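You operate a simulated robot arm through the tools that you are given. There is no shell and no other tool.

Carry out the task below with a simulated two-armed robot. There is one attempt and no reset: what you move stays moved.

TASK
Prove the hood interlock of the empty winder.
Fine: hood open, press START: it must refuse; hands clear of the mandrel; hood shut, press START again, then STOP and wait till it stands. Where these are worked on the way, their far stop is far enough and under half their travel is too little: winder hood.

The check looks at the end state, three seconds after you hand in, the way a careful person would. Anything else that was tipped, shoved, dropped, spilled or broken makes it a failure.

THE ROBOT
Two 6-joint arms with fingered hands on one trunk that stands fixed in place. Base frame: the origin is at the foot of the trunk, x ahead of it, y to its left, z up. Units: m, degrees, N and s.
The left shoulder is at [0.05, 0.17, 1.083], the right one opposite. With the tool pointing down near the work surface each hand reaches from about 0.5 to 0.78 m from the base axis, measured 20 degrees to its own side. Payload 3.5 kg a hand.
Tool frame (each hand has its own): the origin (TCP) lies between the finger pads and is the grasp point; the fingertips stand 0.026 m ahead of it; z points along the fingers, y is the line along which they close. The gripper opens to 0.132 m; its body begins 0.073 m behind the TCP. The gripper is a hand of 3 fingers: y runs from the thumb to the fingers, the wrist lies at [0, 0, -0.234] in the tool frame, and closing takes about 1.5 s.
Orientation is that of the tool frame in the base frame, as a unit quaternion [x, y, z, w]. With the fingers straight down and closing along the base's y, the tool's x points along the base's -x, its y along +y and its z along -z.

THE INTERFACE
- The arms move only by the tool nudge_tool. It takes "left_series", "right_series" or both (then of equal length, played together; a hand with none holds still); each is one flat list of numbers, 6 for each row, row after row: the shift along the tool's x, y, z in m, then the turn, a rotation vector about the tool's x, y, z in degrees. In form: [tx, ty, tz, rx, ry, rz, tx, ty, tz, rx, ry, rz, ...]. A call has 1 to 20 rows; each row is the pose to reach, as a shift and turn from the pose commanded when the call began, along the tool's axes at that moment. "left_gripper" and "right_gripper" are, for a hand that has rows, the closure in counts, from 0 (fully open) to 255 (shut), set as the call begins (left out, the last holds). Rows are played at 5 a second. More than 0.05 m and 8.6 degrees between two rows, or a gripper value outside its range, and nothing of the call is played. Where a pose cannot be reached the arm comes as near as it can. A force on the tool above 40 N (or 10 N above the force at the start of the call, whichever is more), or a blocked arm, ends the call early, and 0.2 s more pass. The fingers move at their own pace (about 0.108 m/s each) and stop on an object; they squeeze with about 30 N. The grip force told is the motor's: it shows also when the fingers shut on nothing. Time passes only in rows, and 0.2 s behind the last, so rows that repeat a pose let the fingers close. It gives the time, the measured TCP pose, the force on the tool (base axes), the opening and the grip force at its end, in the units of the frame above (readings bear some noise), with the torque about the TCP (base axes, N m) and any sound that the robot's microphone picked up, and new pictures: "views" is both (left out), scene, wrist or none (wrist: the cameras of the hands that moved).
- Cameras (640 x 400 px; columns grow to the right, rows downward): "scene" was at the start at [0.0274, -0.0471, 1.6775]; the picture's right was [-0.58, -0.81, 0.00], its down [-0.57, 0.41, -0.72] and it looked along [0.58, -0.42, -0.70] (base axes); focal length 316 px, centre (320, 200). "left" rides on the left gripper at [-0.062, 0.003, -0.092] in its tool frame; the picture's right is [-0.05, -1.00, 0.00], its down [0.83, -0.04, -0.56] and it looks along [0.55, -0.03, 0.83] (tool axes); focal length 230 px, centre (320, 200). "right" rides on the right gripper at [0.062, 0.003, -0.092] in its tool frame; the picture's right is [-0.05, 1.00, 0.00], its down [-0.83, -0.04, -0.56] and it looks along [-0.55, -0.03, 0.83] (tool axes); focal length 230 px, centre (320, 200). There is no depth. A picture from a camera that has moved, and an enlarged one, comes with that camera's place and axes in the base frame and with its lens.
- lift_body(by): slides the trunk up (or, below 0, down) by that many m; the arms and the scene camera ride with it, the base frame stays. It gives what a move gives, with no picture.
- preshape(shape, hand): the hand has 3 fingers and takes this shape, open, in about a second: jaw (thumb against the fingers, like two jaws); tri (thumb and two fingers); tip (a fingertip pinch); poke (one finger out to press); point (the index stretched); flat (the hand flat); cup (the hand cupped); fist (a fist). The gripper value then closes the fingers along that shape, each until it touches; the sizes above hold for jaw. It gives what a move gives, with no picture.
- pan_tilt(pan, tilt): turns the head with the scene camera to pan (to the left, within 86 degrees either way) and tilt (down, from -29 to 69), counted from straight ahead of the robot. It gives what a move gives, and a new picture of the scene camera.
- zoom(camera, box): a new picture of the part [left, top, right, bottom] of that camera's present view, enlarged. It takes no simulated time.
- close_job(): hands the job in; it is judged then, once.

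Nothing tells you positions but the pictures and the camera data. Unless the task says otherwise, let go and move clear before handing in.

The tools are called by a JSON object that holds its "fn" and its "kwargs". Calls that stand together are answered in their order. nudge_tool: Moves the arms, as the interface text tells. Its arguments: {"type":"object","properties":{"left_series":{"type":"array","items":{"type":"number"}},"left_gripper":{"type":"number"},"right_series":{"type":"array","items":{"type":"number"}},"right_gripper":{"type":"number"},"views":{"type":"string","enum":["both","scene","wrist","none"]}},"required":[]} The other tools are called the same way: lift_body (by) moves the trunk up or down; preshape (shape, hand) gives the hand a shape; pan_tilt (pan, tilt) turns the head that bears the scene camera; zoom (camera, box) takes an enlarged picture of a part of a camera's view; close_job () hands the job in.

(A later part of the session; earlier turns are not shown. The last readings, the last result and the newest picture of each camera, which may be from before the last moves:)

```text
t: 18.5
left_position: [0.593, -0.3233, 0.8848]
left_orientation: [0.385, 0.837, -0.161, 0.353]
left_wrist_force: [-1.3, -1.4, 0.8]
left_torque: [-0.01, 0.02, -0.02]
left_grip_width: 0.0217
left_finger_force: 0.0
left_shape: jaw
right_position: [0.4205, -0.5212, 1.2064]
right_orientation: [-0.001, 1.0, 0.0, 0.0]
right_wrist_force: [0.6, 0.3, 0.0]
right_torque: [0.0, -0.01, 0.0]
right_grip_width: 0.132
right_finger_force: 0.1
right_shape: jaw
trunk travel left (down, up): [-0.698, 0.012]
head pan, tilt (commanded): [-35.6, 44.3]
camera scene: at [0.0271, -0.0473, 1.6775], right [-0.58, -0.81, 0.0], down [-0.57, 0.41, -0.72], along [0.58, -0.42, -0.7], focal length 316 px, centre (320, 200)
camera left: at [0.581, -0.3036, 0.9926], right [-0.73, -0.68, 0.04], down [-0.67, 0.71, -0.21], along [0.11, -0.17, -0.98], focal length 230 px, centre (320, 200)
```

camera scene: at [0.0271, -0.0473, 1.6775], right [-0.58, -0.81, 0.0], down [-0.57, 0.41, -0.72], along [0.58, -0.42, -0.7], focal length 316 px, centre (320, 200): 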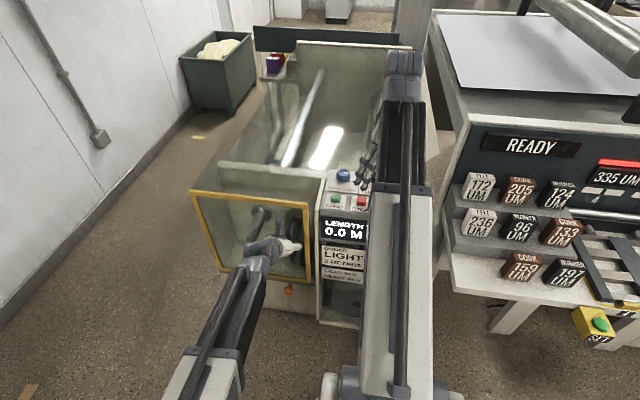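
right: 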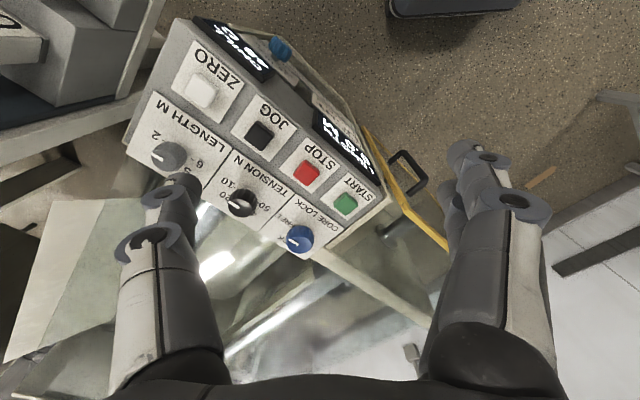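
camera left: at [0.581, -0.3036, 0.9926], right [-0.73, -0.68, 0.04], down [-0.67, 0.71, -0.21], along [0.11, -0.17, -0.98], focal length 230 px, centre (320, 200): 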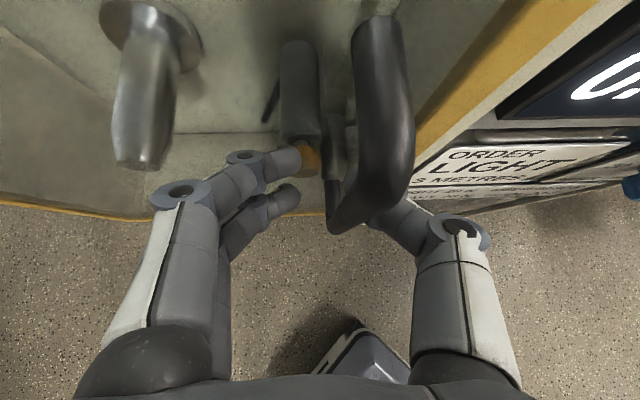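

{"fn": "zoom", "kwargs": {"camera": "scene", "box": [295, 190, 335, 220]}}

{"fn": "zoom", "kwargs": {"camera": "scene", "box": [260, 190, 340, 310]}}

{"fn": "zoom", "kwargs": {"camera": "scene", "box": [185, 150, 245, 200]}}

{"fn": "zoom", "kwargs": {"camera": "right", "box": [370, 140, 430, 200]}}

{"fn": "zoom", "kwargs": {"camera": "scene", "box": [180, 230, 260, 290]}}

```text
13.33 times, centred on (315, 205) of scene
camera zoom: at [0.0271, -0.0473, 1.6775], right [-0.58, -0.81, 0.0], down [-0.57, 0.41, -0.72], along [0.58, -0.42, -0.7], focal length 4209 px, centre (387, 133)
```

zoom: 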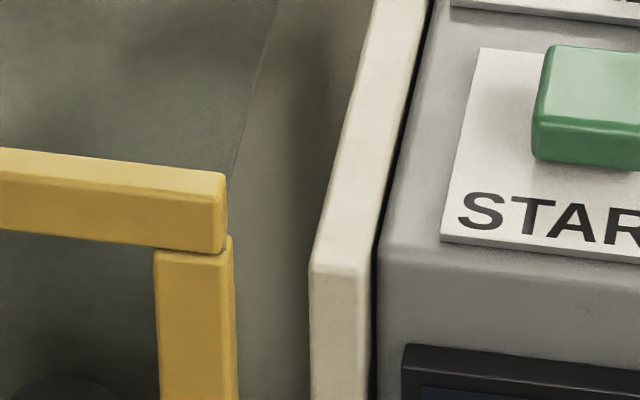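

```text
3.33 times, centred on (300, 250) of scene
camera zoom: at [0.0271, -0.0473, 1.6775], right [-0.58, -0.81, 0.0], down [-0.57, 0.41, -0.72], along [0.58, -0.42, -0.7], focal length 1052 px, centre (387, 33)
```

zoom: 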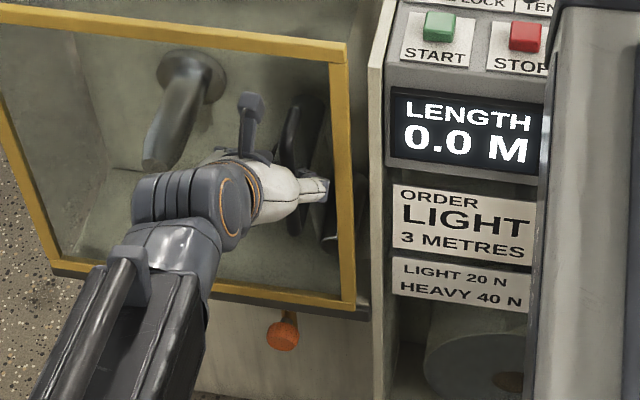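

```text
8.00 times, centred on (215, 175) of scene
camera zoom: at [0.0271, -0.0473, 1.6775], right [-0.58, -0.81, 0.0], down [-0.57, 0.41, -0.72], along [0.58, -0.42, -0.7], focal length 2526 px, centre (1160, 400)
```

zoom: 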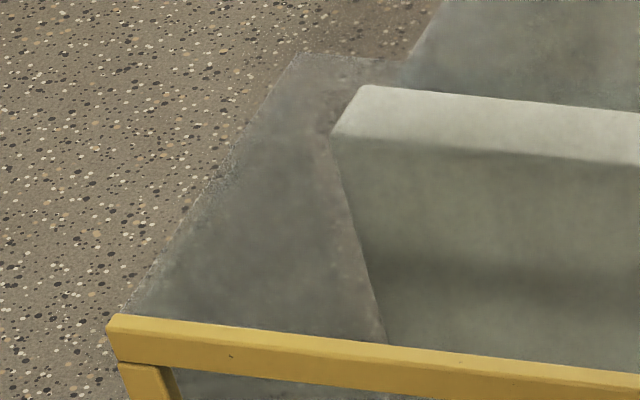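

```text
6.67 times, centred on (400, 170) of right
camera zoom: at [0.3598, -0.5174, 1.2984], right [0.05, 1.0, 0.0], down [0.83, -0.04, 0.56], along [0.55, -0.03, -0.83], focal length 1534 px, centre (-213, 400)
```

zoom: 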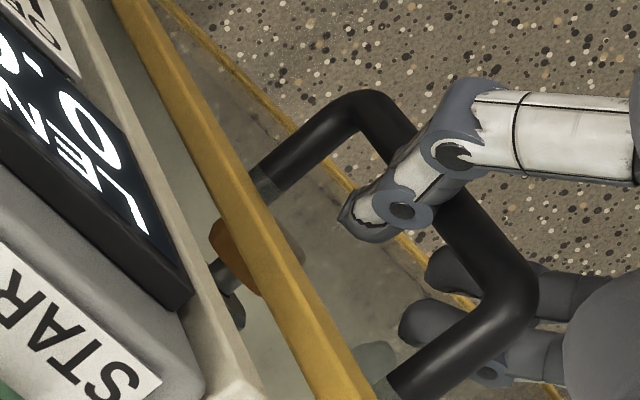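

```text
6.67 times, centred on (220, 260) of scene
camera zoom: at [0.0271, -0.0473, 1.6775], right [-0.58, -0.81, 0.0], down [-0.57, 0.41, -0.72], along [0.58, -0.42, -0.7], focal length 2105 px, centre (987, -200)
```

zoom: 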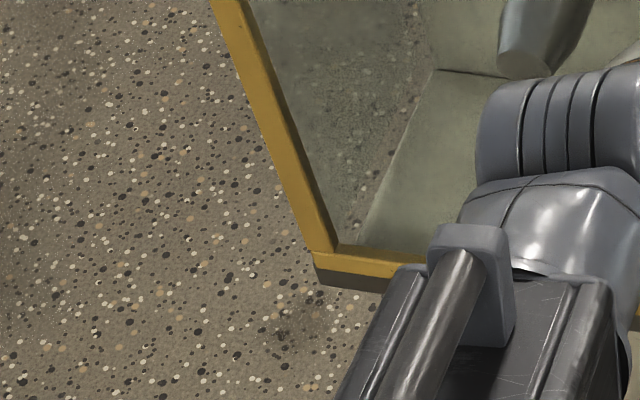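

The hood slid about 1 cm left with almost no force, so it is a sliding hood that runs to the left on the handle. I continue sliding it left slowly toward its far stop.

{"fn": "nudge_tool", "kwargs": {"left_series": [0.0006, 0.015, -0.0006, 0, 0, 0, 0.0012, 0.03, -0.0012, 0, 0, 0, 0.0018, 0.045, -0.0018, 0, 0, 0, 0.0024, 0.06, -0.0024, 0, 0, 0, 0.003, 0.075, -0.003, 0, 0, 0, 0.0036, 0.09, -0.0036, 0, 0, 0, 0.0042, 0.105, -0.0042, 0, 0, 0, 0.0048, 0.12, -0.0048, 0, 0, 0, 0.0054, 0.135, -0.0054, 0, 0, 0, 0.006, 0.15, -0.006, 0, 0, 0], "views": "both"}}

```text
t: 20.7
left_position: [0.7015, -0.2188, 0.8846]
left_orientation: [0.385, 0.838, -0.162, 0.352]
left_wrist_force: [-12.6, 12.4, -3.7]
left_torque: [0.12, 0.22, 0.34]
left_grip_width: 0.0226
left_finger_force: 0.1
left_shape: jaw
right_position: [0.4197, -0.5189, 1.2072]
right_orientation: [-0.001, 1.0, -0.001, 0.0]
right_wrist_force: [-0.2, 0.1, -0.1]
right_torque: [0.01, 0.01, 0.01]
right_grip_width: 0.1319
right_finger_force: 0.1
right_shape: jaw
trunk travel left (down, up): [-0.698, 0.012]
head pan, tilt (commanded): [-35.6, 44.3]
camera scene: at [0.0264, -0.0455, 1.6775], right [-0.58, -0.81, 0.0], down [-0.57, 0.41, -0.72], along [0.58, -0.42, -0.7], focal length 316 px, centre (320, 200)
camera left: at [0.6901, -0.1985, 0.9932], right [-0.73, -0.68, 0.04], down [-0.67, 0.71, -0.21], along [0.11, -0.17, -0.98], focal length 230 px, centre (320, 200)
```

scene: 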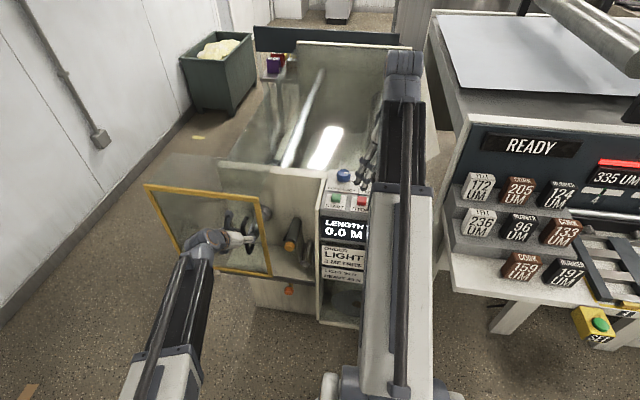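
left: 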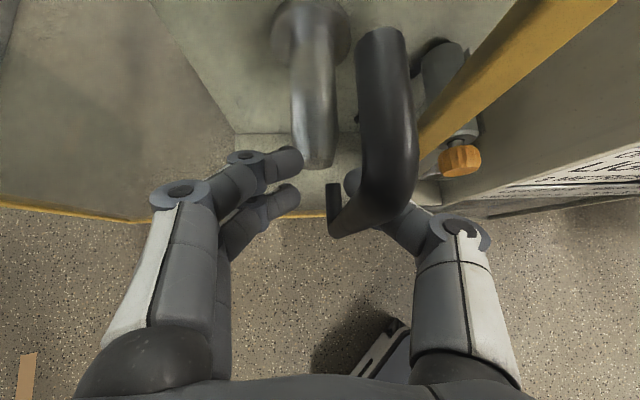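

The hood is about 0.16 m open; the fingers press lightly on the glass, so my line drifts inward. I back off outward a few millimetres and keep sliding left along a corrected line.

{"fn": "nudge_tool", "kwargs": {"left_series": [0.0042, -0.0003, -0.0043, 0, 0, 0, 0.0051, 0.0147, -0.0052, 0, 0, 0, 0.006, 0.0297, -0.0061, 0, 0, 0, 0.0069, 0.0447, -0.007, 0, 0, 0, 0.0078, 0.0597, -0.0079, 0, 0, 0, 0.0087, 0.0747, -0.0088, 0, 0, 0, 0.0096, 0.0897, -0.0097, 0, 0, 0, 0.0105, 0.1047, -0.0106, 0, 0, 0, 0.0114, 0.1197, -0.0115, 0, 0, 0, 0.0123, 0.1347, -0.0124, 0, 0, 0], "views": "both"}}

```text
t: 22.9
left_position: [0.7917, -0.1186, 0.8861]
left_orientation: [0.386, 0.837, -0.162, 0.352]
left_wrist_force: [0.4, -2.4, -0.8]
left_torque: [-0.05, 0.01, 0.01]
left_grip_width: 0.0207
left_finger_force: 0.0
left_shape: jaw
right_position: [0.4205, -0.5203, 1.2073]
right_orientation: [0.0, 1.0, 0.0, 0.0]
right_wrist_force: [0.6, 0.7, 0.1]
right_torque: [0.02, -0.01, 0.03]
right_grip_width: 0.1318
right_finger_force: 0.0
right_shape: jaw
trunk travel left (down, up): [-0.698, 0.012]
head pan, tilt (commanded): [-35.6, 44.3]
camera scene: at [0.0275, -0.0471, 1.6774], right [-0.58, -0.81, 0.0], down [-0.57, 0.41, -0.72], along [0.58, -0.42, -0.7], focal length 316 px, centre (320, 200)
camera left: at [0.7796, -0.0988, 0.9934], right [-0.73, -0.68, 0.04], down [-0.67, 0.71, -0.21], along [0.11, -0.17, -0.98], focal length 230 px, centre (320, 200)
```

scene: 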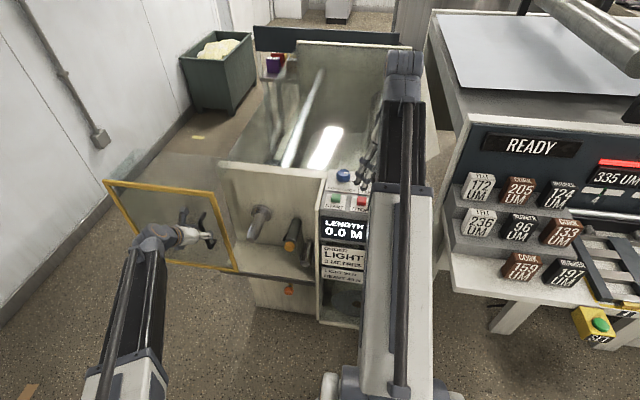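
left: 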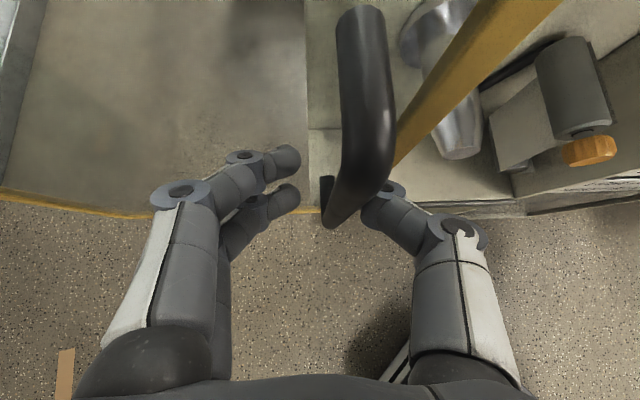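

The hood is now past the mandrel, about 0.29 m open, and still moves freely. I keep sliding slowly to find its far stop.

{"fn": "nudge_tool", "kwargs": {"left_series": [0.0005, 0.008, -0.0005, 0, 0, 0, 0.001, 0.016, -0.001, 0, 0, 0, 0.0015, 0.024, -0.0015, 0, 0, 0, 0.002, 0.032, -0.002, 0, 0, 0, 0.0025, 0.04, -0.0025, 0, 0, 0, 0.003, 0.048, -0.003, 0, 0, 0, 0.0035, 0.056, -0.0035, 0, 0, 0, 0.004, 0.064, -0.004, 0, 0, 0], "views": "both"}}

```text
t: 24.7
left_position: [0.8265, -0.0703, 0.8894]
left_orientation: [0.385, 0.838, -0.161, 0.353]
left_wrist_force: [1.1, -1.2, -0.6]
left_torque: [0.0, 0.0, -0.03]
left_grip_width: 0.0211
left_finger_force: 0.1
left_shape: jaw
left hand out of reach, approached as far as the arm can: row 7, 8
right_position: [0.4204, -0.5203, 1.2081]
right_orientation: [0.001, 1.0, 0.0, 0.0]
right_wrist_force: [-0.5, -0.4, -0.2]
right_torque: [0.02, -0.04, -0.02]
right_grip_width: 0.132
right_finger_force: 0.2
right_shape: jaw
trunk travel left (down, up): [-0.698, 0.012]
head pan, tilt (commanded): [-35.6, 44.3]
camera scene: at [0.0274, -0.0472, 1.6775], right [-0.58, -0.81, 0.0], down [-0.57, 0.41, -0.72], along [0.58, -0.42, -0.7], focal length 316 px, centre (320, 200)
camera left: at [0.8151, -0.0509, 0.9973], right [-0.73, -0.68, 0.04], down [-0.67, 0.71, -0.21], along [0.11, -0.17, -0.98], focal length 230 px, centre (320, 200)
```

scene: 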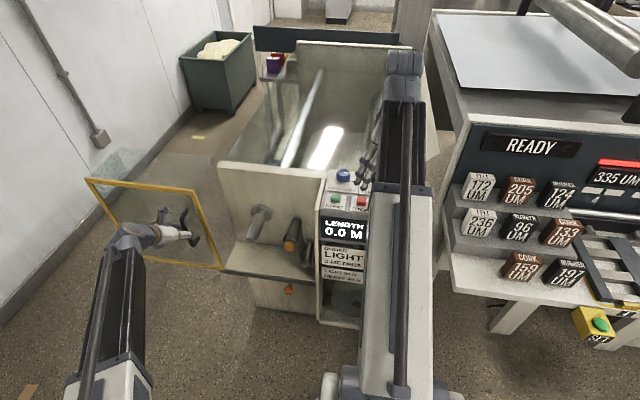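
left: 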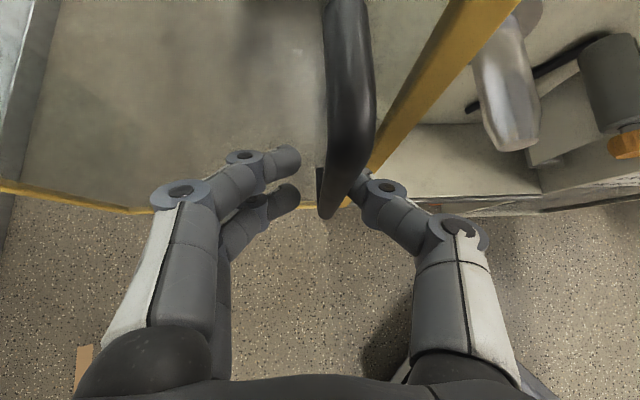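

The hood now stands fully clear of the compartment, more than 0.34 m open, at the end of my reach. I release the handle and back the left hand away, and give the right hand its poke shape.

{"fn": "nudge_tool", "kwargs": {"left_series": [0, 0, 0, 0, 0, 0, 0, 0, 0, 0, 0, 0, 0, 0, 0, 0, 0, 0, 0, 0, 0, 0, 0, 0, 0, 0, 0, 0, 0, 0, 0, 0, -0.03, 0, 0, 0, 0, 0, -0.06, 0, 0, 0, 0, 0, -0.09, 0, 0, 0, 0, 0, -0.12, 0, 0, 0, 0, 0, -0.16, 0, 0, 0], "left_gripper": 0, "views": "both"}}

{"fn": "preshape", "kwargs": {"shape": "poke", "hand": "right"}}

```text
t: 26.9
left_position: [0.7499, 0.0145, 1.0021]
left_orientation: [0.386, 0.837, -0.161, 0.353]
left_wrist_force: [0.3, -0.4, -0.5]
left_torque: [0.05, -0.01, -0.01]
left_grip_width: 0.1319
left_finger_force: 0.1
left_shape: jaw
right_position: [0.4214, -0.5212, 1.2066]
right_orientation: [0.0, 1.0, 0.0, 0.001]
right_wrist_force: [0.5, 0.2, -0.6]
right_torque: [0.0, -0.01, -0.01]
right_grip_width: 0.1321
right_finger_force: 0.0
right_shape: jaw
trunk travel left (down, up): [-0.698, 0.012]
head pan, tilt (commanded): [-35.6, 44.3]
camera scene: at [0.0269, -0.047, 1.6775], right [-0.58, -0.81, 0.0], down [-0.57, 0.41, -0.72], along [0.58, -0.42, -0.7], focal length 316 px, centre (320, 200)
camera left: at [0.7394, 0.0343, 1.1092], right [-0.73, -0.68, 0.04], down [-0.67, 0.71, -0.21], along [0.11, -0.17, -0.98], focal length 230 px, centre (320, 200)
```

scene: 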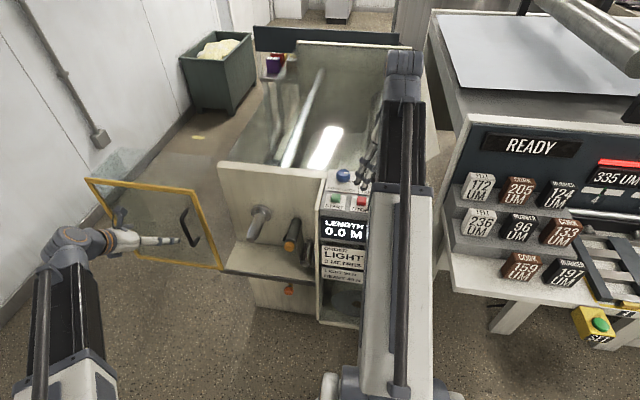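
left: 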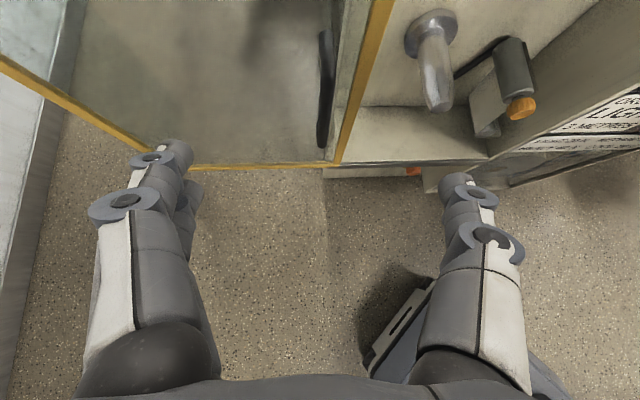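

```text
t: 27.8
left_position: [0.7515, 0.0134, 1.0011]
left_orientation: [0.385, 0.838, -0.161, 0.352]
left_wrist_force: [0.3, -0.2, -0.7]
left_torque: [0.0, 0.01, -0.02]
left_grip_width: 0.1318
left_finger_force: 0.1
left_shape: jaw
right_position: [0.421, -0.5219, 1.2066]
right_orientation: [-0.001, 1.0, 0.001, 0.0]
right_wrist_force: [-1.5, -0.8, 0.2]
right_torque: [0.02, 0.01, -0.02]
right_grip_width: 0.0001
right_finger_force: 0.1
right_shape: poke
trunk travel left (down, up): [-0.698, 0.012]
head pan, tilt (commanded): [-35.6, 44.3]
```

The hood stays open by itself and the left hand is clear. Now I look at where the poking fingertip of the right hand sits.

{"fn": "zoom", "kwargs": {"camera": "right", "box": [0, 0, 640, 400]}}

{"fn": "zoom", "kwargs": {"camera": "scene", "box": [300, 100, 430, 250]}}

{"fn": "zoom", "kwargs": {"camera": "scene", "box": [70, 160, 340, 310]}}

```text
1.00 times, centred on (320, 200) of right (not enlarged: the box is as wide or as high as the picture)
camera zoom: at [0.36, -0.5173, 1.2983], right [0.05, 1.0, 0.0], down [0.83, -0.04, 0.56], along [0.55, -0.03, -0.83], focal length 230 px, centre (320, 200)
```

zoom: 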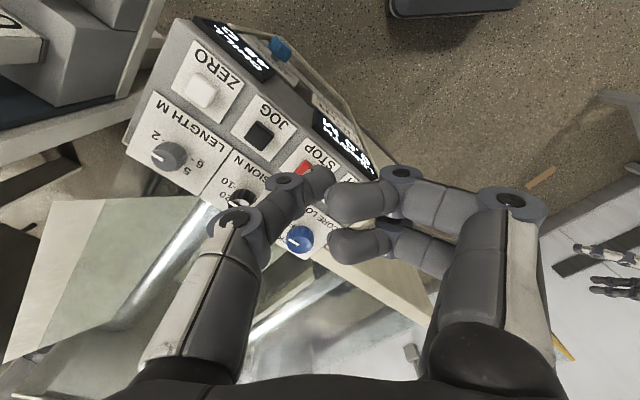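

```text
2.67 times, centred on (365, 175) of scene
camera zoom: at [0.0274, -0.0471, 1.6775], right [-0.58, -0.81, 0.0], down [-0.57, 0.41, -0.72], along [0.58, -0.42, -0.7], focal length 842 px, centre (200, 267)
```

zoom: 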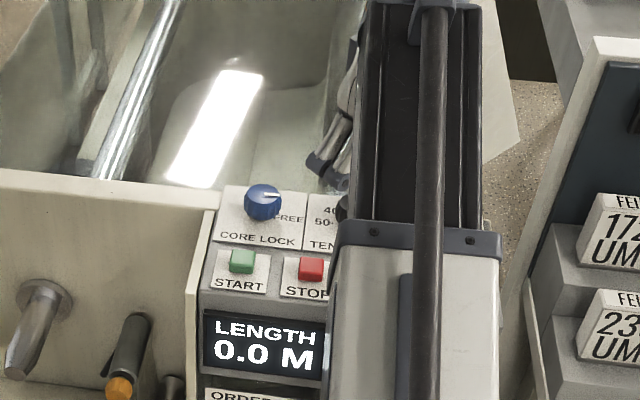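

```text
2.37 times, centred on (205, 235) of scene
camera zoom: at [0.0274, -0.0471, 1.6775], right [-0.58, -0.81, 0.0], down [-0.57, 0.41, -0.72], along [0.58, -0.42, -0.7], focal length 748 px, centre (593, 117)
```

zoom: 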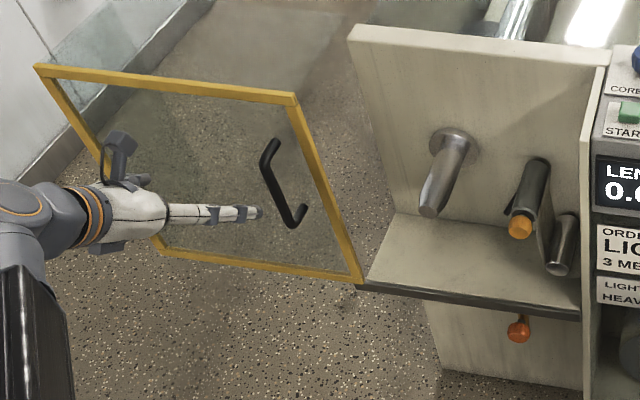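

{"fn": "zoom", "kwargs": {"camera": "right", "box": [200, 110, 460, 290]}}

{"fn": "zoom", "kwargs": {"camera": "scene", "box": [350, 120, 400, 200]}}

```text
2.22 times, centred on (330, 200) of right
camera zoom: at [0.36, -0.5173, 1.2983], right [0.05, 1.0, 0.0], down [0.83, -0.04, 0.56], along [0.55, -0.03, -0.83], focal length 511 px, centre (298, 200)
```

zoom: 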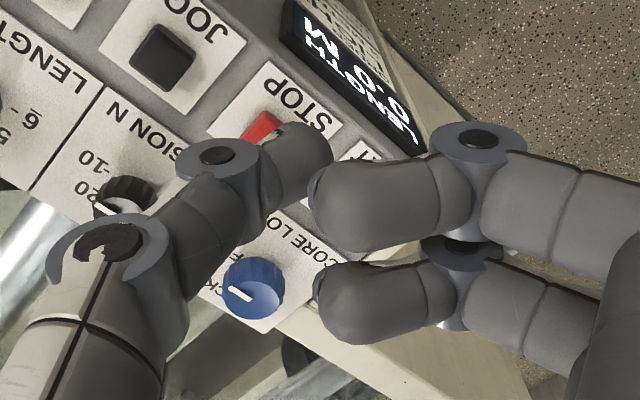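

```text
5.00 times, centred on (375, 160) of scene
camera zoom: at [0.0274, -0.0471, 1.6775], right [-0.58, -0.81, 0.0], down [-0.57, 0.41, -0.72], along [0.58, -0.42, -0.7], focal length 1578 px, centre (45, 400)
```

zoom: 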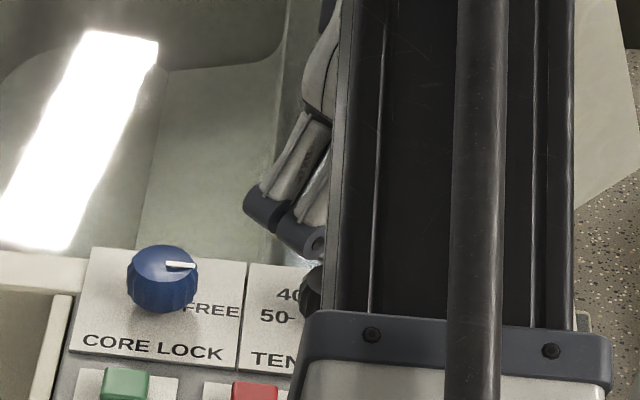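

In poke shape the thumb tip stands out about 2 to 3 cm below the curled fingers, close to the tool axis. I move the right hand above START at (0.557, -0.489), leaving a few centimetres of height, and check alignment.

{"fn": "nudge_tool", "kwargs": {"right_series": [-0.034, 0.007, 0.02, 0, 0, 0, -0.068, 0.014, 0.045, 0, 0, 0, -0.102, 0.021, 0.075, 0, 0, 0, -0.136, 0.026, 0.105, 0, 0, 0, -0.136, 0.026, 0.117, 0, 0, 0, -0.136, 0.026, 0.117, 0, 0, 0], "views": "both"}}

```text
t: 29.2
left_position: [0.752, 0.0142, 1.0011]
left_orientation: [0.387, 0.837, -0.162, 0.352]
left_wrist_force: [0.2, -0.2, -0.2]
left_torque: [0.02, -0.01, 0.0]
left_grip_width: 0.1317
left_finger_force: 0.1
left_shape: jaw
right_position: [0.5586, -0.4944, 1.0918]
right_orientation: [0.0, 1.0, 0.0, 0.0]
right_wrist_force: [-0.2, -0.2, -0.3]
right_torque: [-0.01, 0.01, 0.01]
right_grip_width: 0.0
right_finger_force: 0.0
right_shape: poke
trunk travel left (down, up): [-0.698, 0.012]
head pan, tilt (commanded): [-35.6, 44.3]
camera scene: at [0.0274, -0.0471, 1.6775], right [-0.58, -0.81, 0.0], down [-0.57, 0.41, -0.72], along [0.58, -0.42, -0.7], focal length 316 px, centre (320, 200)
camera right: at [0.4971, -0.491, 1.1823], right [0.05, 1.0, 0.0], down [0.83, -0.04, 0.56], along [0.55, -0.03, -0.83], focal length 230 px, centre (320, 200)
```

scene: 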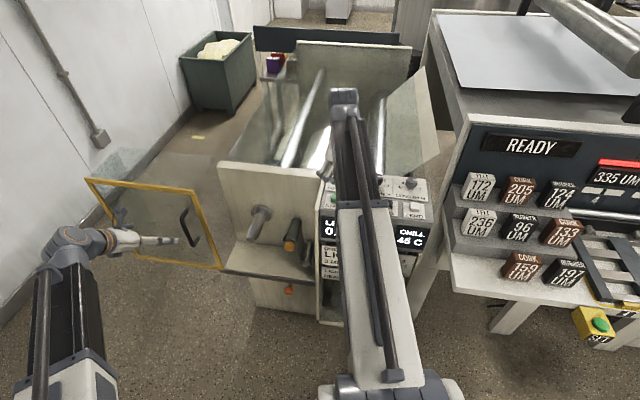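
right: 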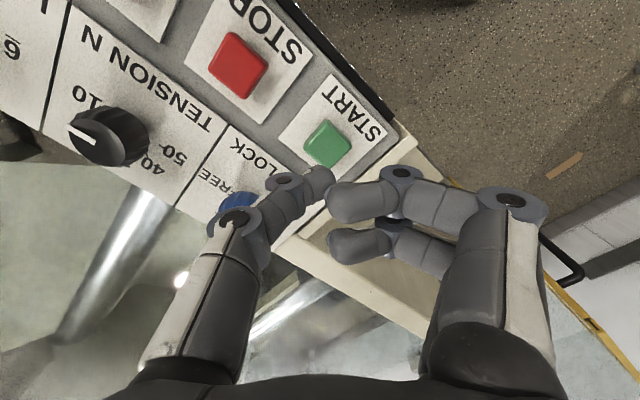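

START sits right below the thumb tip. I lower slowly onto the button and watch the force and sound.

{"fn": "nudge_tool", "kwargs": {"right_series": [0.001, 0, 0.012, 0, 0, 0, 0.001, 0, 0.024, 0, 0, 0, 0.001, 0, 0.034, 0, 0, 0, 0.001, 0, 0.04, 0, 0, 0, 0.001, 0, 0.043, 0, 0, 0, 0.001, 0, 0.046, 0, 0, 0, 0.001, 0, 0.049, 0, 0, 0], "views": "both"}}

```text
t: 30.8
left_position: [0.7515, 0.0151, 1.0011]
left_orientation: [0.386, 0.837, -0.162, 0.353]
left_wrist_force: [0.5, -0.5, -0.4]
left_torque: [0.01, 0.02, 0.05]
left_grip_width: 0.1315
left_finger_force: 0.1
left_shape: jaw
right_position: [0.5561, -0.4955, 1.0406]
right_orientation: [0.001, 1.0, 0.0, 0.0]
right_wrist_force: [0.3, -0.6, 3.2]
right_torque: [0.01, -0.01, -0.01]
right_grip_width: 0.0
right_finger_force: 0.1
right_shape: poke
trunk travel left (down, up): [-0.698, 0.012]
head pan, tilt (commanded): [-35.6, 44.3]
heard: click
camera scene: at [0.0272, -0.0469, 1.6776], right [-0.58, -0.81, 0.0], down [-0.57, 0.41, -0.72], along [0.58, -0.42, -0.7], focal length 316 px, centre (320, 200)
camera right: at [0.4948, -0.4918, 1.1327], right [0.05, 1.0, 0.0], down [0.83, -0.04, 0.56], along [0.56, -0.03, -0.83], focal length 230 px, centre (320, 200)
```

scene: 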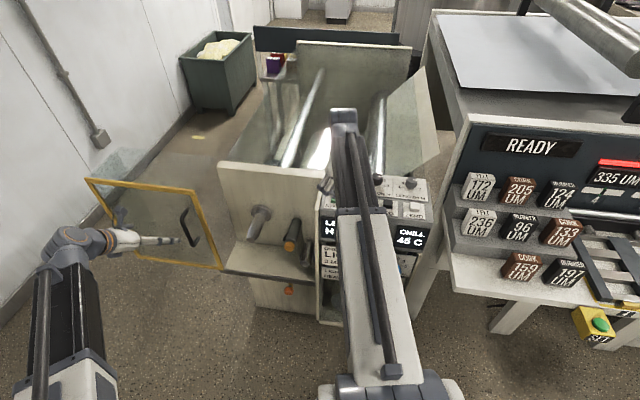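
right: 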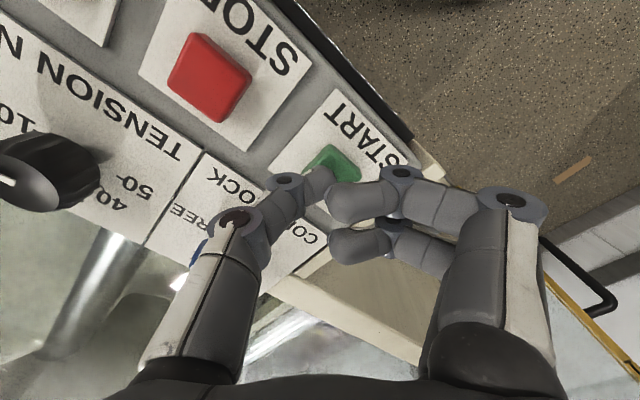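

A click came with about 3 N on the button, and the display seems to have changed. I zoom in to read it.

{"fn": "zoom", "kwargs": {"camera": "scene", "box": [310, 190, 350, 280]}}

{"fn": "zoom", "kwargs": {"camera": "scene", "box": [220, 160, 350, 280]}}

```text
4.44 times, centred on (330, 235) of scene
camera zoom: at [0.0272, -0.0469, 1.6776], right [-0.58, -0.81, 0.0], down [-0.57, 0.41, -0.72], along [0.58, -0.42, -0.7], focal length 1403 px, centre (276, 44)
```

zoom: 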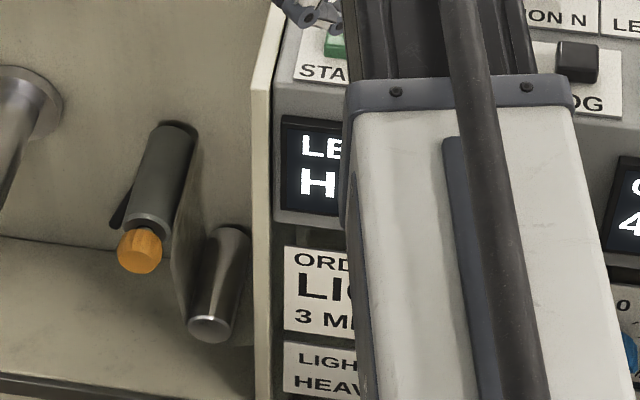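

```text
3.33 times, centred on (285, 220) of scene
camera zoom: at [0.0272, -0.0469, 1.6776], right [-0.58, -0.81, 0.0], down [-0.57, 0.41, -0.72], along [0.58, -0.42, -0.7], focal length 1052 px, centre (437, 133)
```

zoom: 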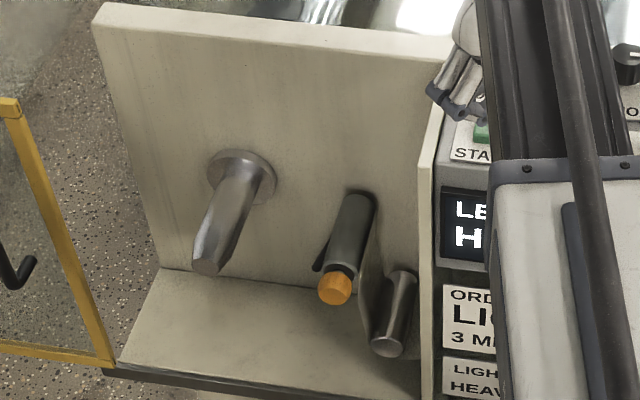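

The LENGTH display now begins with "H", probably "HOOD", which would be the refusal. I lift the right hand straight off and back to its starting place to read it.

{"fn": "nudge_tool", "kwargs": {"right_series": [0, 0, -0.012, 0, 0, 0, 0, 0, -0.03, 0, 0, 0, 0, 0, -0.06, 0, 0, 0, 0.03, -0.006, -0.09, 0, 0, 0, 0.065, -0.012, -0.12, 0, 0, 0, 0.1, -0.02, -0.145, 0, 0, 0, 0.134, -0.026, -0.165, 0, 0, 0], "views": "both"}}

{"fn": "zoom", "kwargs": {"camera": "scene", "box": [220, 160, 380, 280]}}

```text
t: 32.4
left_position: [0.752, 0.0147, 1.0003]
left_orientation: [0.386, 0.837, -0.162, 0.352]
left_wrist_force: [-0.5, -1.2, 0.6]
left_torque: [-0.01, -0.03, 0.0]
left_grip_width: 0.1319
left_finger_force: 0.1
left_shape: jaw
right_position: [0.4195, -0.5187, 1.2074]
right_orientation: [-0.001, 1.0, 0.0, 0.001]
right_wrist_force: [0.0, -0.4, -0.8]
right_torque: [0.01, -0.05, 0.01]
right_grip_width: 0.0002
right_finger_force: 0.0
right_shape: poke
trunk travel left (down, up): [-0.698, 0.012]
head pan, tilt (commanded): [-35.6, 44.3]
camera scene: at [0.0269, -0.0471, 1.6775], right [-0.58, -0.81, 0.0], down [-0.57, 0.41, -0.72], along [0.58, -0.42, -0.7], focal length 316 px, centre (320, 200)
camera right: at [0.3588, -0.5151, 1.2984], right [0.05, 1.0, 0.0], down [0.83, -0.04, 0.56], along [0.55, -0.03, -0.83], focal length 230 px, centre (320, 200)
```

scene: 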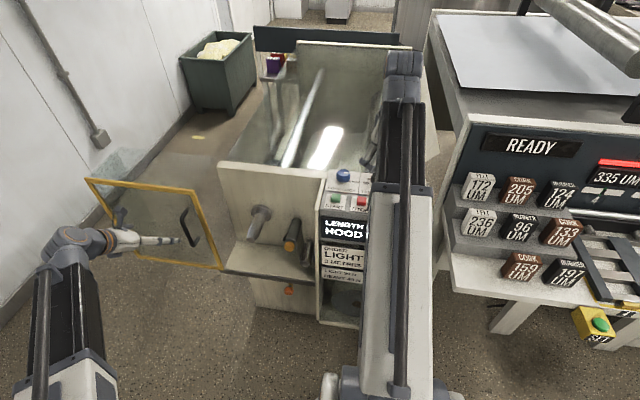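
right: 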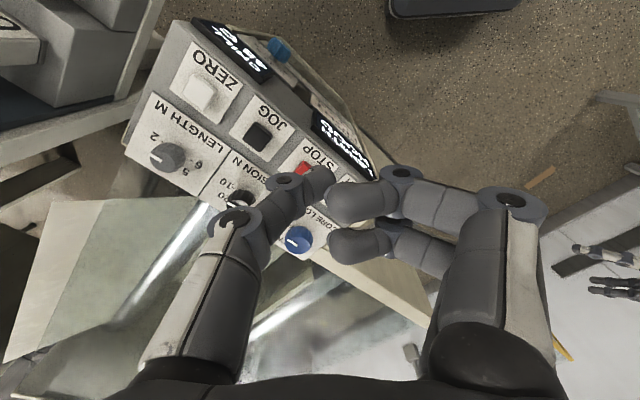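

```text
3.33 times, centred on (300, 220) of scene
camera zoom: at [0.0269, -0.0471, 1.6775], right [-0.58, -0.81, 0.0], down [-0.57, 0.41, -0.72], along [0.58, -0.42, -0.7], focal length 1052 px, centre (387, 133)
```

zoom: 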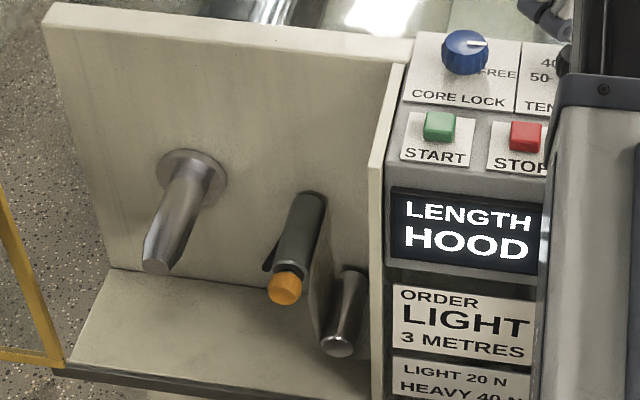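

The display reads HOOD, so START was refused with the hood open. Next the left hand goes back around the handle to slide the hood shut.

{"fn": "nudge_tool", "kwargs": {"left_series": [0, 0, 0.032, 0, 0, 0, 0, 0, 0.064, 0, 0, 0, 0, 0, 0.096, 0, 0, 0, 0, 0, 0.128, 0, 0, 0, 0, 0, 0.158, 0, 0, 0, 0, 0, 0.158, 0, 0, 0], "left_gripper": 0, "views": "both"}}

```text
t: 33.8
left_position: [0.8253, -0.069, 0.892]
left_orientation: [0.386, 0.837, -0.162, 0.352]
left_wrist_force: [-0.7, -0.4, -0.4]
left_torque: [0.0, -0.02, 0.02]
left_grip_width: 0.1319
left_finger_force: 0.1
left_shape: jaw
right_position: [0.4206, -0.5187, 1.2068]
right_orientation: [0.001, 1.0, 0.0, 0.0]
right_wrist_force: [-0.6, -0.4, 0.4]
right_torque: [0.04, 0.01, -0.04]
right_grip_width: 0.0002
right_finger_force: 0.1
right_shape: poke
trunk travel left (down, up): [-0.698, 0.012]
head pan, tilt (commanded): [-35.6, 44.3]
camera scene: at [0.0272, -0.0471, 1.6775], right [-0.58, -0.81, 0.0], down [-0.57, 0.41, -0.72], along [0.58, -0.42, -0.7], focal length 316 px, centre (320, 200)
camera left: at [0.8138, -0.0498, 0.9995], right [-0.73, -0.68, 0.04], down [-0.67, 0.71, -0.21], along [0.11, -0.17, -0.98], focal length 230 px, centre (320, 200)
```

scene: 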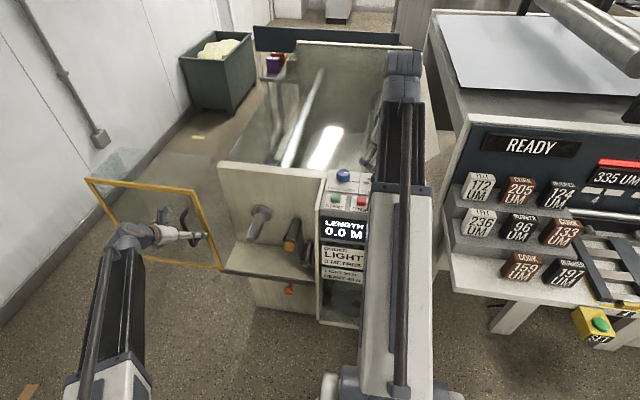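
left: 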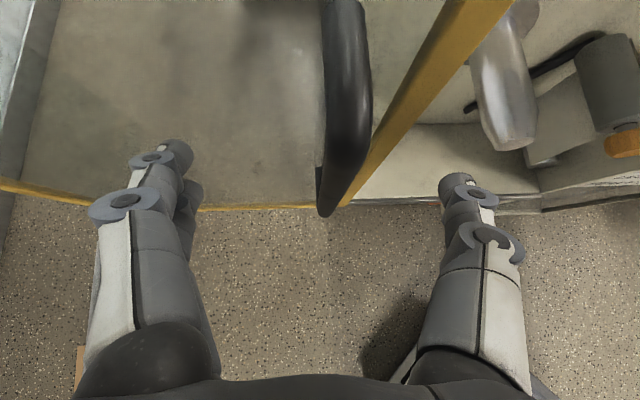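

The display is back to 0.0 M. I close the fingers loosely around the bar and slide the hood to the right.

{"fn": "nudge_tool", "kwargs": {"left_series": [0, 0, 0, 0, 0, 0, 0, 0, 0, 0, 0, 0, 0, 0, 0, 0, 0, 0, 0, 0, 0, 0, 0, 0, 0, 0, 0, 0, 0, 0, -0.0007, -0.015, 0.0007, 0, 0, 0, -0.0014, -0.03, 0.0014, 0, 0, 0, -0.0022, -0.045, 0.0022, 0, 0, 0, -0.0029, -0.06, 0.0029, 0, 0, 0, -0.0036, -0.075, 0.0036, 0, 0, 0, -0.0043, -0.09, 0.0043, 0, 0, 0, -0.005, -0.105, 0.005, 0, 0, 0, -0.0058, -0.12, 0.0058, 0, 0, 0, -0.0065, -0.135, 0.0065, 0, 0, 0, -0.0072, -0.15, 0.0072, 0, 0, 0], "left_gripper": 190, "views": "both"}}

```text
t: 37.0
left_position: [0.7151, -0.1756, 0.8914]
left_orientation: [0.386, 0.837, -0.162, 0.352]
left_wrist_force: [0.3, 0.3, -0.1]
left_torque: [-0.01, -0.05, 0.0]
left_grip_width: 0.0341
left_finger_force: 0.0
left_shape: jaw
right_position: [0.4209, -0.5188, 1.2073]
right_orientation: [0.0, 1.0, 0.0, 0.0]
right_wrist_force: [0.4, -0.4, -0.5]
right_torque: [-0.01, 0.01, -0.01]
right_grip_width: 0.0
right_finger_force: 0.0
right_shape: poke
trunk travel left (down, up): [-0.698, 0.012]
head pan, tilt (commanded): [-35.6, 44.3]
camera scene: at [0.0273, -0.0472, 1.6775], right [-0.58, -0.81, 0.0], down [-0.57, 0.41, -0.72], along [0.58, -0.42, -0.7], focal length 316 px, centre (320, 200)
camera left: at [0.7039, -0.1561, 0.9991], right [-0.73, -0.68, 0.04], down [-0.67, 0.71, -0.2], along [0.11, -0.17, -0.98], focal length 230 px, centre (320, 200)
```

scene: 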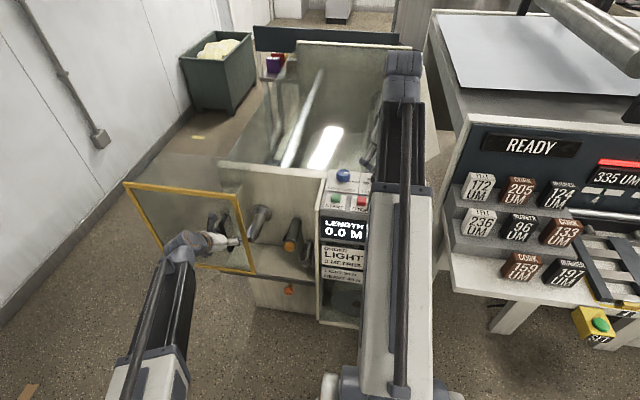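
left: 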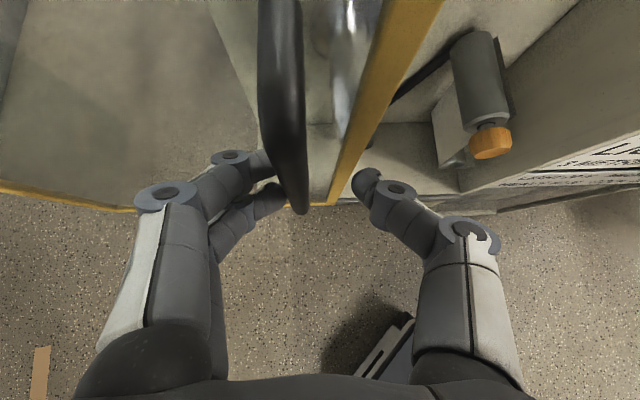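

The hood follows smoothly with no load. I continue toward the shut position, slowing near the end.

{"fn": "nudge_tool", "kwargs": {"left_series": [-0.0007, -0.015, 0.0007, 0, 0, 0, -0.0014, -0.03, 0.0014, 0, 0, 0, -0.0022, -0.045, 0.0022, 0, 0, 0, -0.0029, -0.06, 0.0029, 0, 0, 0, -0.0036, -0.075, 0.0036, 0, 0, 0, -0.0043, -0.09, 0.0043, 0, 0, 0, -0.005, -0.105, 0.005, 0, 0, 0, -0.0058, -0.12, 0.0058, 0, 0, 0, -0.0065, -0.135, 0.0065, 0, 0, 0, -0.0072, -0.15, 0.0072, 0, 0, 0, -0.0079, -0.165, 0.0079, 0, 0, 0, -0.0086, -0.18, 0.0086, 0, 0, 0, -0.0092, -0.192, 0.0092, 0, 0, 0, -0.0096, -0.2, 0.0096, 0, 0, 0, -0.01, -0.208, 0.01, 0, 0, 0, -0.0103, -0.214, 0.0103, 0, 0, 0], "views": "both"}}

```text
t: 40.4
left_position: [0.5648, -0.3275, 0.8902]
left_orientation: [0.385, 0.838, -0.161, 0.352]
left_wrist_force: [0.1, 1.2, 0.8]
left_torque: [0.01, -0.03, 0.03]
left_grip_width: 0.0348
left_finger_force: 0.1
left_shape: jaw
right_position: [0.4203, -0.5189, 1.2062]
right_orientation: [0.0, 1.0, 0.0, 0.001]
right_wrist_force: [0.1, -0.2, -0.6]
right_torque: [0.01, 0.02, 0.0]
right_grip_width: 0.0
right_finger_force: 0.0
right_shape: poke
trunk travel left (down, up): [-0.698, 0.012]
head pan, tilt (commanded): [-35.6, 44.3]
camera scene: at [0.0274, -0.0471, 1.6775], right [-0.58, -0.81, 0.0], down [-0.57, 0.41, -0.72], along [0.58, -0.42, -0.7], focal length 316 px, centre (320, 200)
camera left: at [0.5532, -0.3068, 0.9983], right [-0.73, -0.68, 0.04], down [-0.67, 0.71, -0.21], along [0.11, -0.18, -0.98], focal length 230 px, centre (320, 200)
```

scene: 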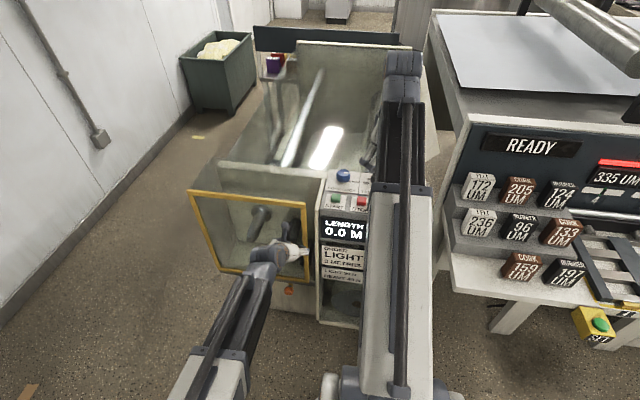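
left: 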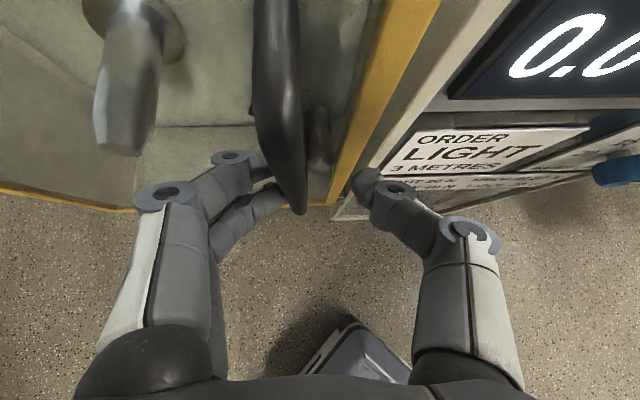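

About 2 cm remain. I push on slowly until I feel the stop.

{"fn": "nudge_tool", "kwargs": {"left_series": [-0.0001, -0.003, 0.0001, 0, 0, 0, -0.0003, -0.006, 0.0003, 0, 0, 0, -0.0004, -0.009, 0.0004, 0, 0, 0, -0.0006, -0.012, 0.0006, 0, 0, 0, -0.0007, -0.015, 0.0007, 0, 0, 0, -0.0009, -0.018, 0.0009, 0, 0, 0, -0.001, -0.021, 0.001, 0, 0, 0, -0.0011, -0.0235, 0.0011, 0, 0, 0], "views": "wrist"}}

{"fn": "zoom", "kwargs": {"camera": "scene", "box": [295, 190, 335, 220]}}

```text
t: 42.2
left_position: [0.5478, -0.3427, 0.891]
left_orientation: [0.386, 0.837, -0.162, 0.353]
left_wrist_force: [2.5, 3.5, 0.4]
left_torque: [0.08, -0.07, 0.05]
left_grip_width: 0.0358
left_finger_force: 0.0
left_shape: jaw
right_position: [0.4204, -0.5178, 1.2084]
right_orientation: [-0.001, 1.0, 0.0, 0.0]
right_wrist_force: [0.4, 0.3, -0.8]
right_torque: [0.02, 0.02, 0.01]
right_grip_width: 0.0
right_finger_force: 0.1
right_shape: poke
trunk travel left (down, up): [-0.698, 0.012]
head pan, tilt (commanded): [-35.6, 44.3]
camera left: at [0.5369, -0.322, 0.998], right [-0.73, -0.68, 0.04], down [-0.67, 0.71, -0.21], along [0.11, -0.18, -0.98], focal length 230 px, centre (320, 200)
```

left: 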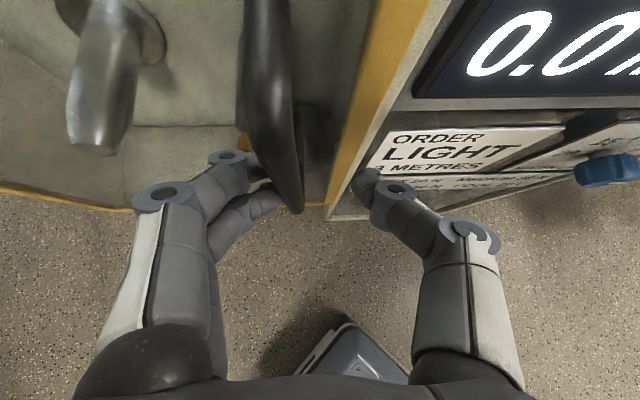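

```text
13.33 times, centred on (315, 205) of scene
camera zoom: at [0.0276, -0.0467, 1.6775], right [-0.58, -0.81, 0.0], down [-0.57, 0.41, -0.72], along [0.58, -0.42, -0.7], focal length 4209 px, centre (387, 133)
```

zoom: 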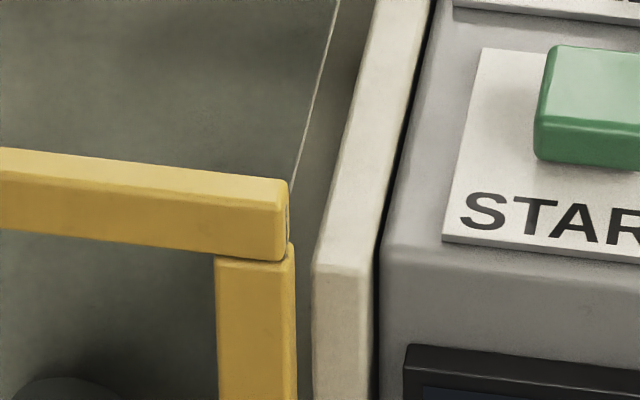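

{"fn": "nudge_tool", "kwargs": {"left_series": [-0.0001, -0.002, 0.0001, 0, 0, 0, -0.0002, -0.004, 0.0002, 0, 0, 0, -0.0003, -0.006, 0.0003, 0, 0, 0, -0.0004, -0.008, 0.0004, 0, 0, 0], "views": "wrist"}}

{"fn": "zoom", "kwargs": {"camera": "scene", "box": [295, 190, 335, 220]}}

```text
t: 43.2
left_position: [0.5443, -0.3457, 0.889]
left_orientation: [0.385, 0.837, -0.162, 0.352]
left_wrist_force: [6.3, 10.0, 3.3]
left_torque: [0.24, -0.15, 0.28]
left_grip_width: 0.0399
left_finger_force: 0.1
left_shape: jaw
right_position: [0.4204, -0.5177, 1.2073]
right_orientation: [-0.002, 1.0, -0.001, 0.001]
right_wrist_force: [-0.2, 0.8, 0.0]
right_torque: [0.03, 0.0, 0.03]
right_grip_width: 0.0
right_finger_force: 0.1
right_shape: poke
trunk travel left (down, up): [-0.698, 0.012]
head pan, tilt (commanded): [-35.6, 44.3]
camera left: at [0.532, -0.3269, 0.9978], right [-0.73, -0.68, 0.04], down [-0.67, 0.71, -0.21], along [0.11, -0.17, -0.98], focal length 230 px, centre (320, 200)
```

left: 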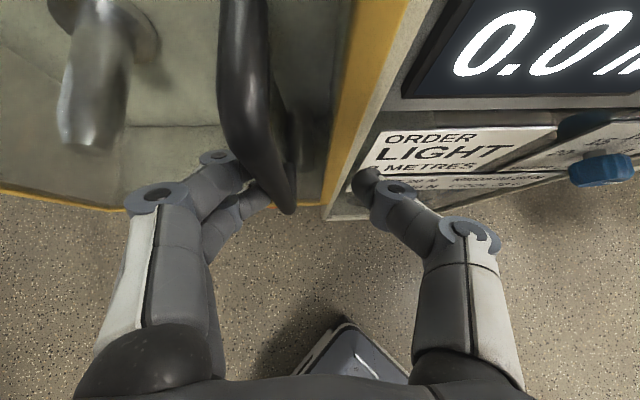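

```text
13.33 times, centred on (315, 205) of scene
camera zoom: at [0.0278, -0.0458, 1.6775], right [-0.58, -0.81, 0.0], down [-0.57, 0.41, -0.72], along [0.58, -0.42, -0.7], focal length 4209 px, centre (387, 133)
```

zoom: 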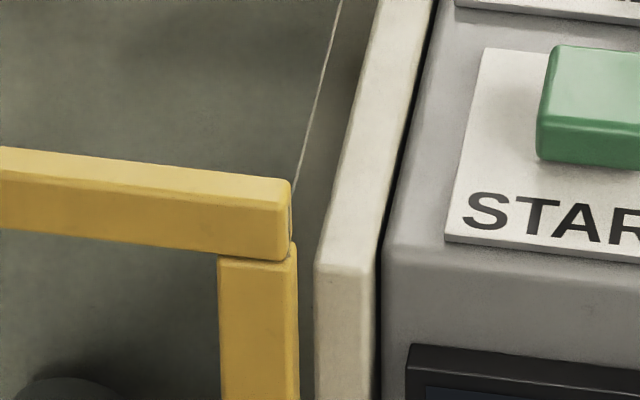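

The hood stands against its shut stop: 12 N of push no longer moves it, and it sits as it did at the start. I open the fingers in place and draw the left hand straight away, well clear of the winder.

{"fn": "nudge_tool", "kwargs": {"left_series": [0, 0, 0, 0, 0, 0, 0, 0, 0, 0, 0, 0, 0, 0, 0, 0, 0, 0, 0, 0, 0, 0, 0, 0, 0, 0, 0, 0, 0, 0, 0, 0, -0.03, 0, 0, 0, 0, 0, -0.06, 0, 0, 0, 0, 0, -0.095, 0, 0, 0, 0, 0, -0.13, 0, 0, 0, 0, 0, -0.165, 0, 0, 0, 0, 0.03, -0.19, 0, 0, 0, 0, 0.06, -0.21, 0, 0, 0], "left_gripper": 0, "views": "both"}}

{"fn": "zoom", "kwargs": {"camera": "scene", "box": [295, 190, 335, 220]}}

```text
t: 45.8
left_position: [0.503, -0.2039, 1.0395]
left_orientation: [0.385, 0.837, -0.162, 0.353]
left_wrist_force: [0.7, -0.3, 0.4]
left_torque: [-0.04, -0.01, -0.01]
left_grip_width: 0.1318
left_finger_force: 0.1
left_shape: jaw
left hand out of reach, approached as far as the arm can: row 11, 12
right_position: [0.4204, -0.5184, 1.207]
right_orientation: [0.0, 1.0, -0.001, 0.0]
right_wrist_force: [0.0, -0.2, -0.2]
right_torque: [-0.03, 0.01, -0.01]
right_grip_width: 0.0
right_finger_force: 0.0
right_shape: poke
trunk travel left (down, up): [-0.698, 0.012]
head pan, tilt (commanded): [-35.6, 44.3]
camera scene: at [0.0274, -0.0468, 1.6775], right [-0.58, -0.81, 0.0], down [-0.57, 0.41, -0.72], along [0.58, -0.42, -0.7], focal length 316 px, centre (320, 200)
camera left: at [0.4911, -0.1846, 1.1462], right [-0.73, -0.68, 0.04], down [-0.67, 0.71, -0.2], along [0.11, -0.17, -0.98], focal length 230 px, centre (320, 200)
```

scene: 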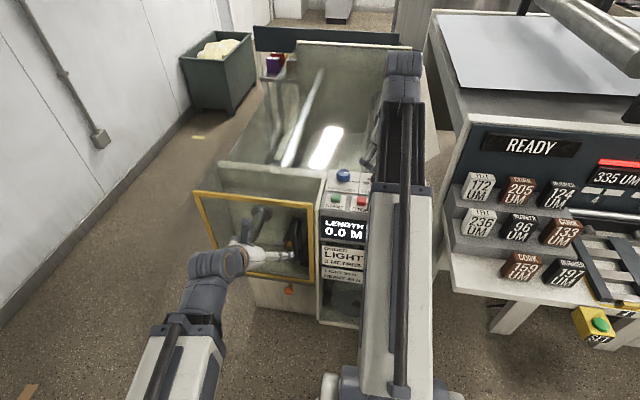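
left: 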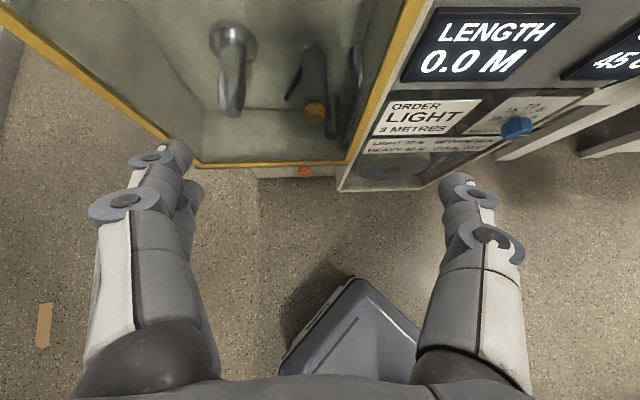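

```text
13.33 times, centred on (315, 205) of scene
camera zoom: at [0.0274, -0.0468, 1.6775], right [-0.58, -0.81, 0.0], down [-0.57, 0.41, -0.72], along [0.58, -0.42, -0.7], focal length 4209 px, centre (387, 133)
```

zoom: 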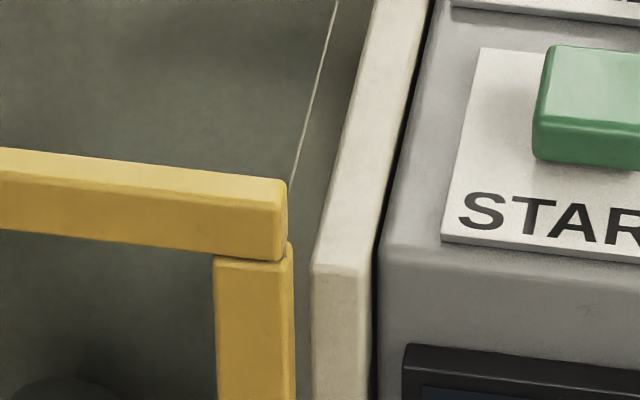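

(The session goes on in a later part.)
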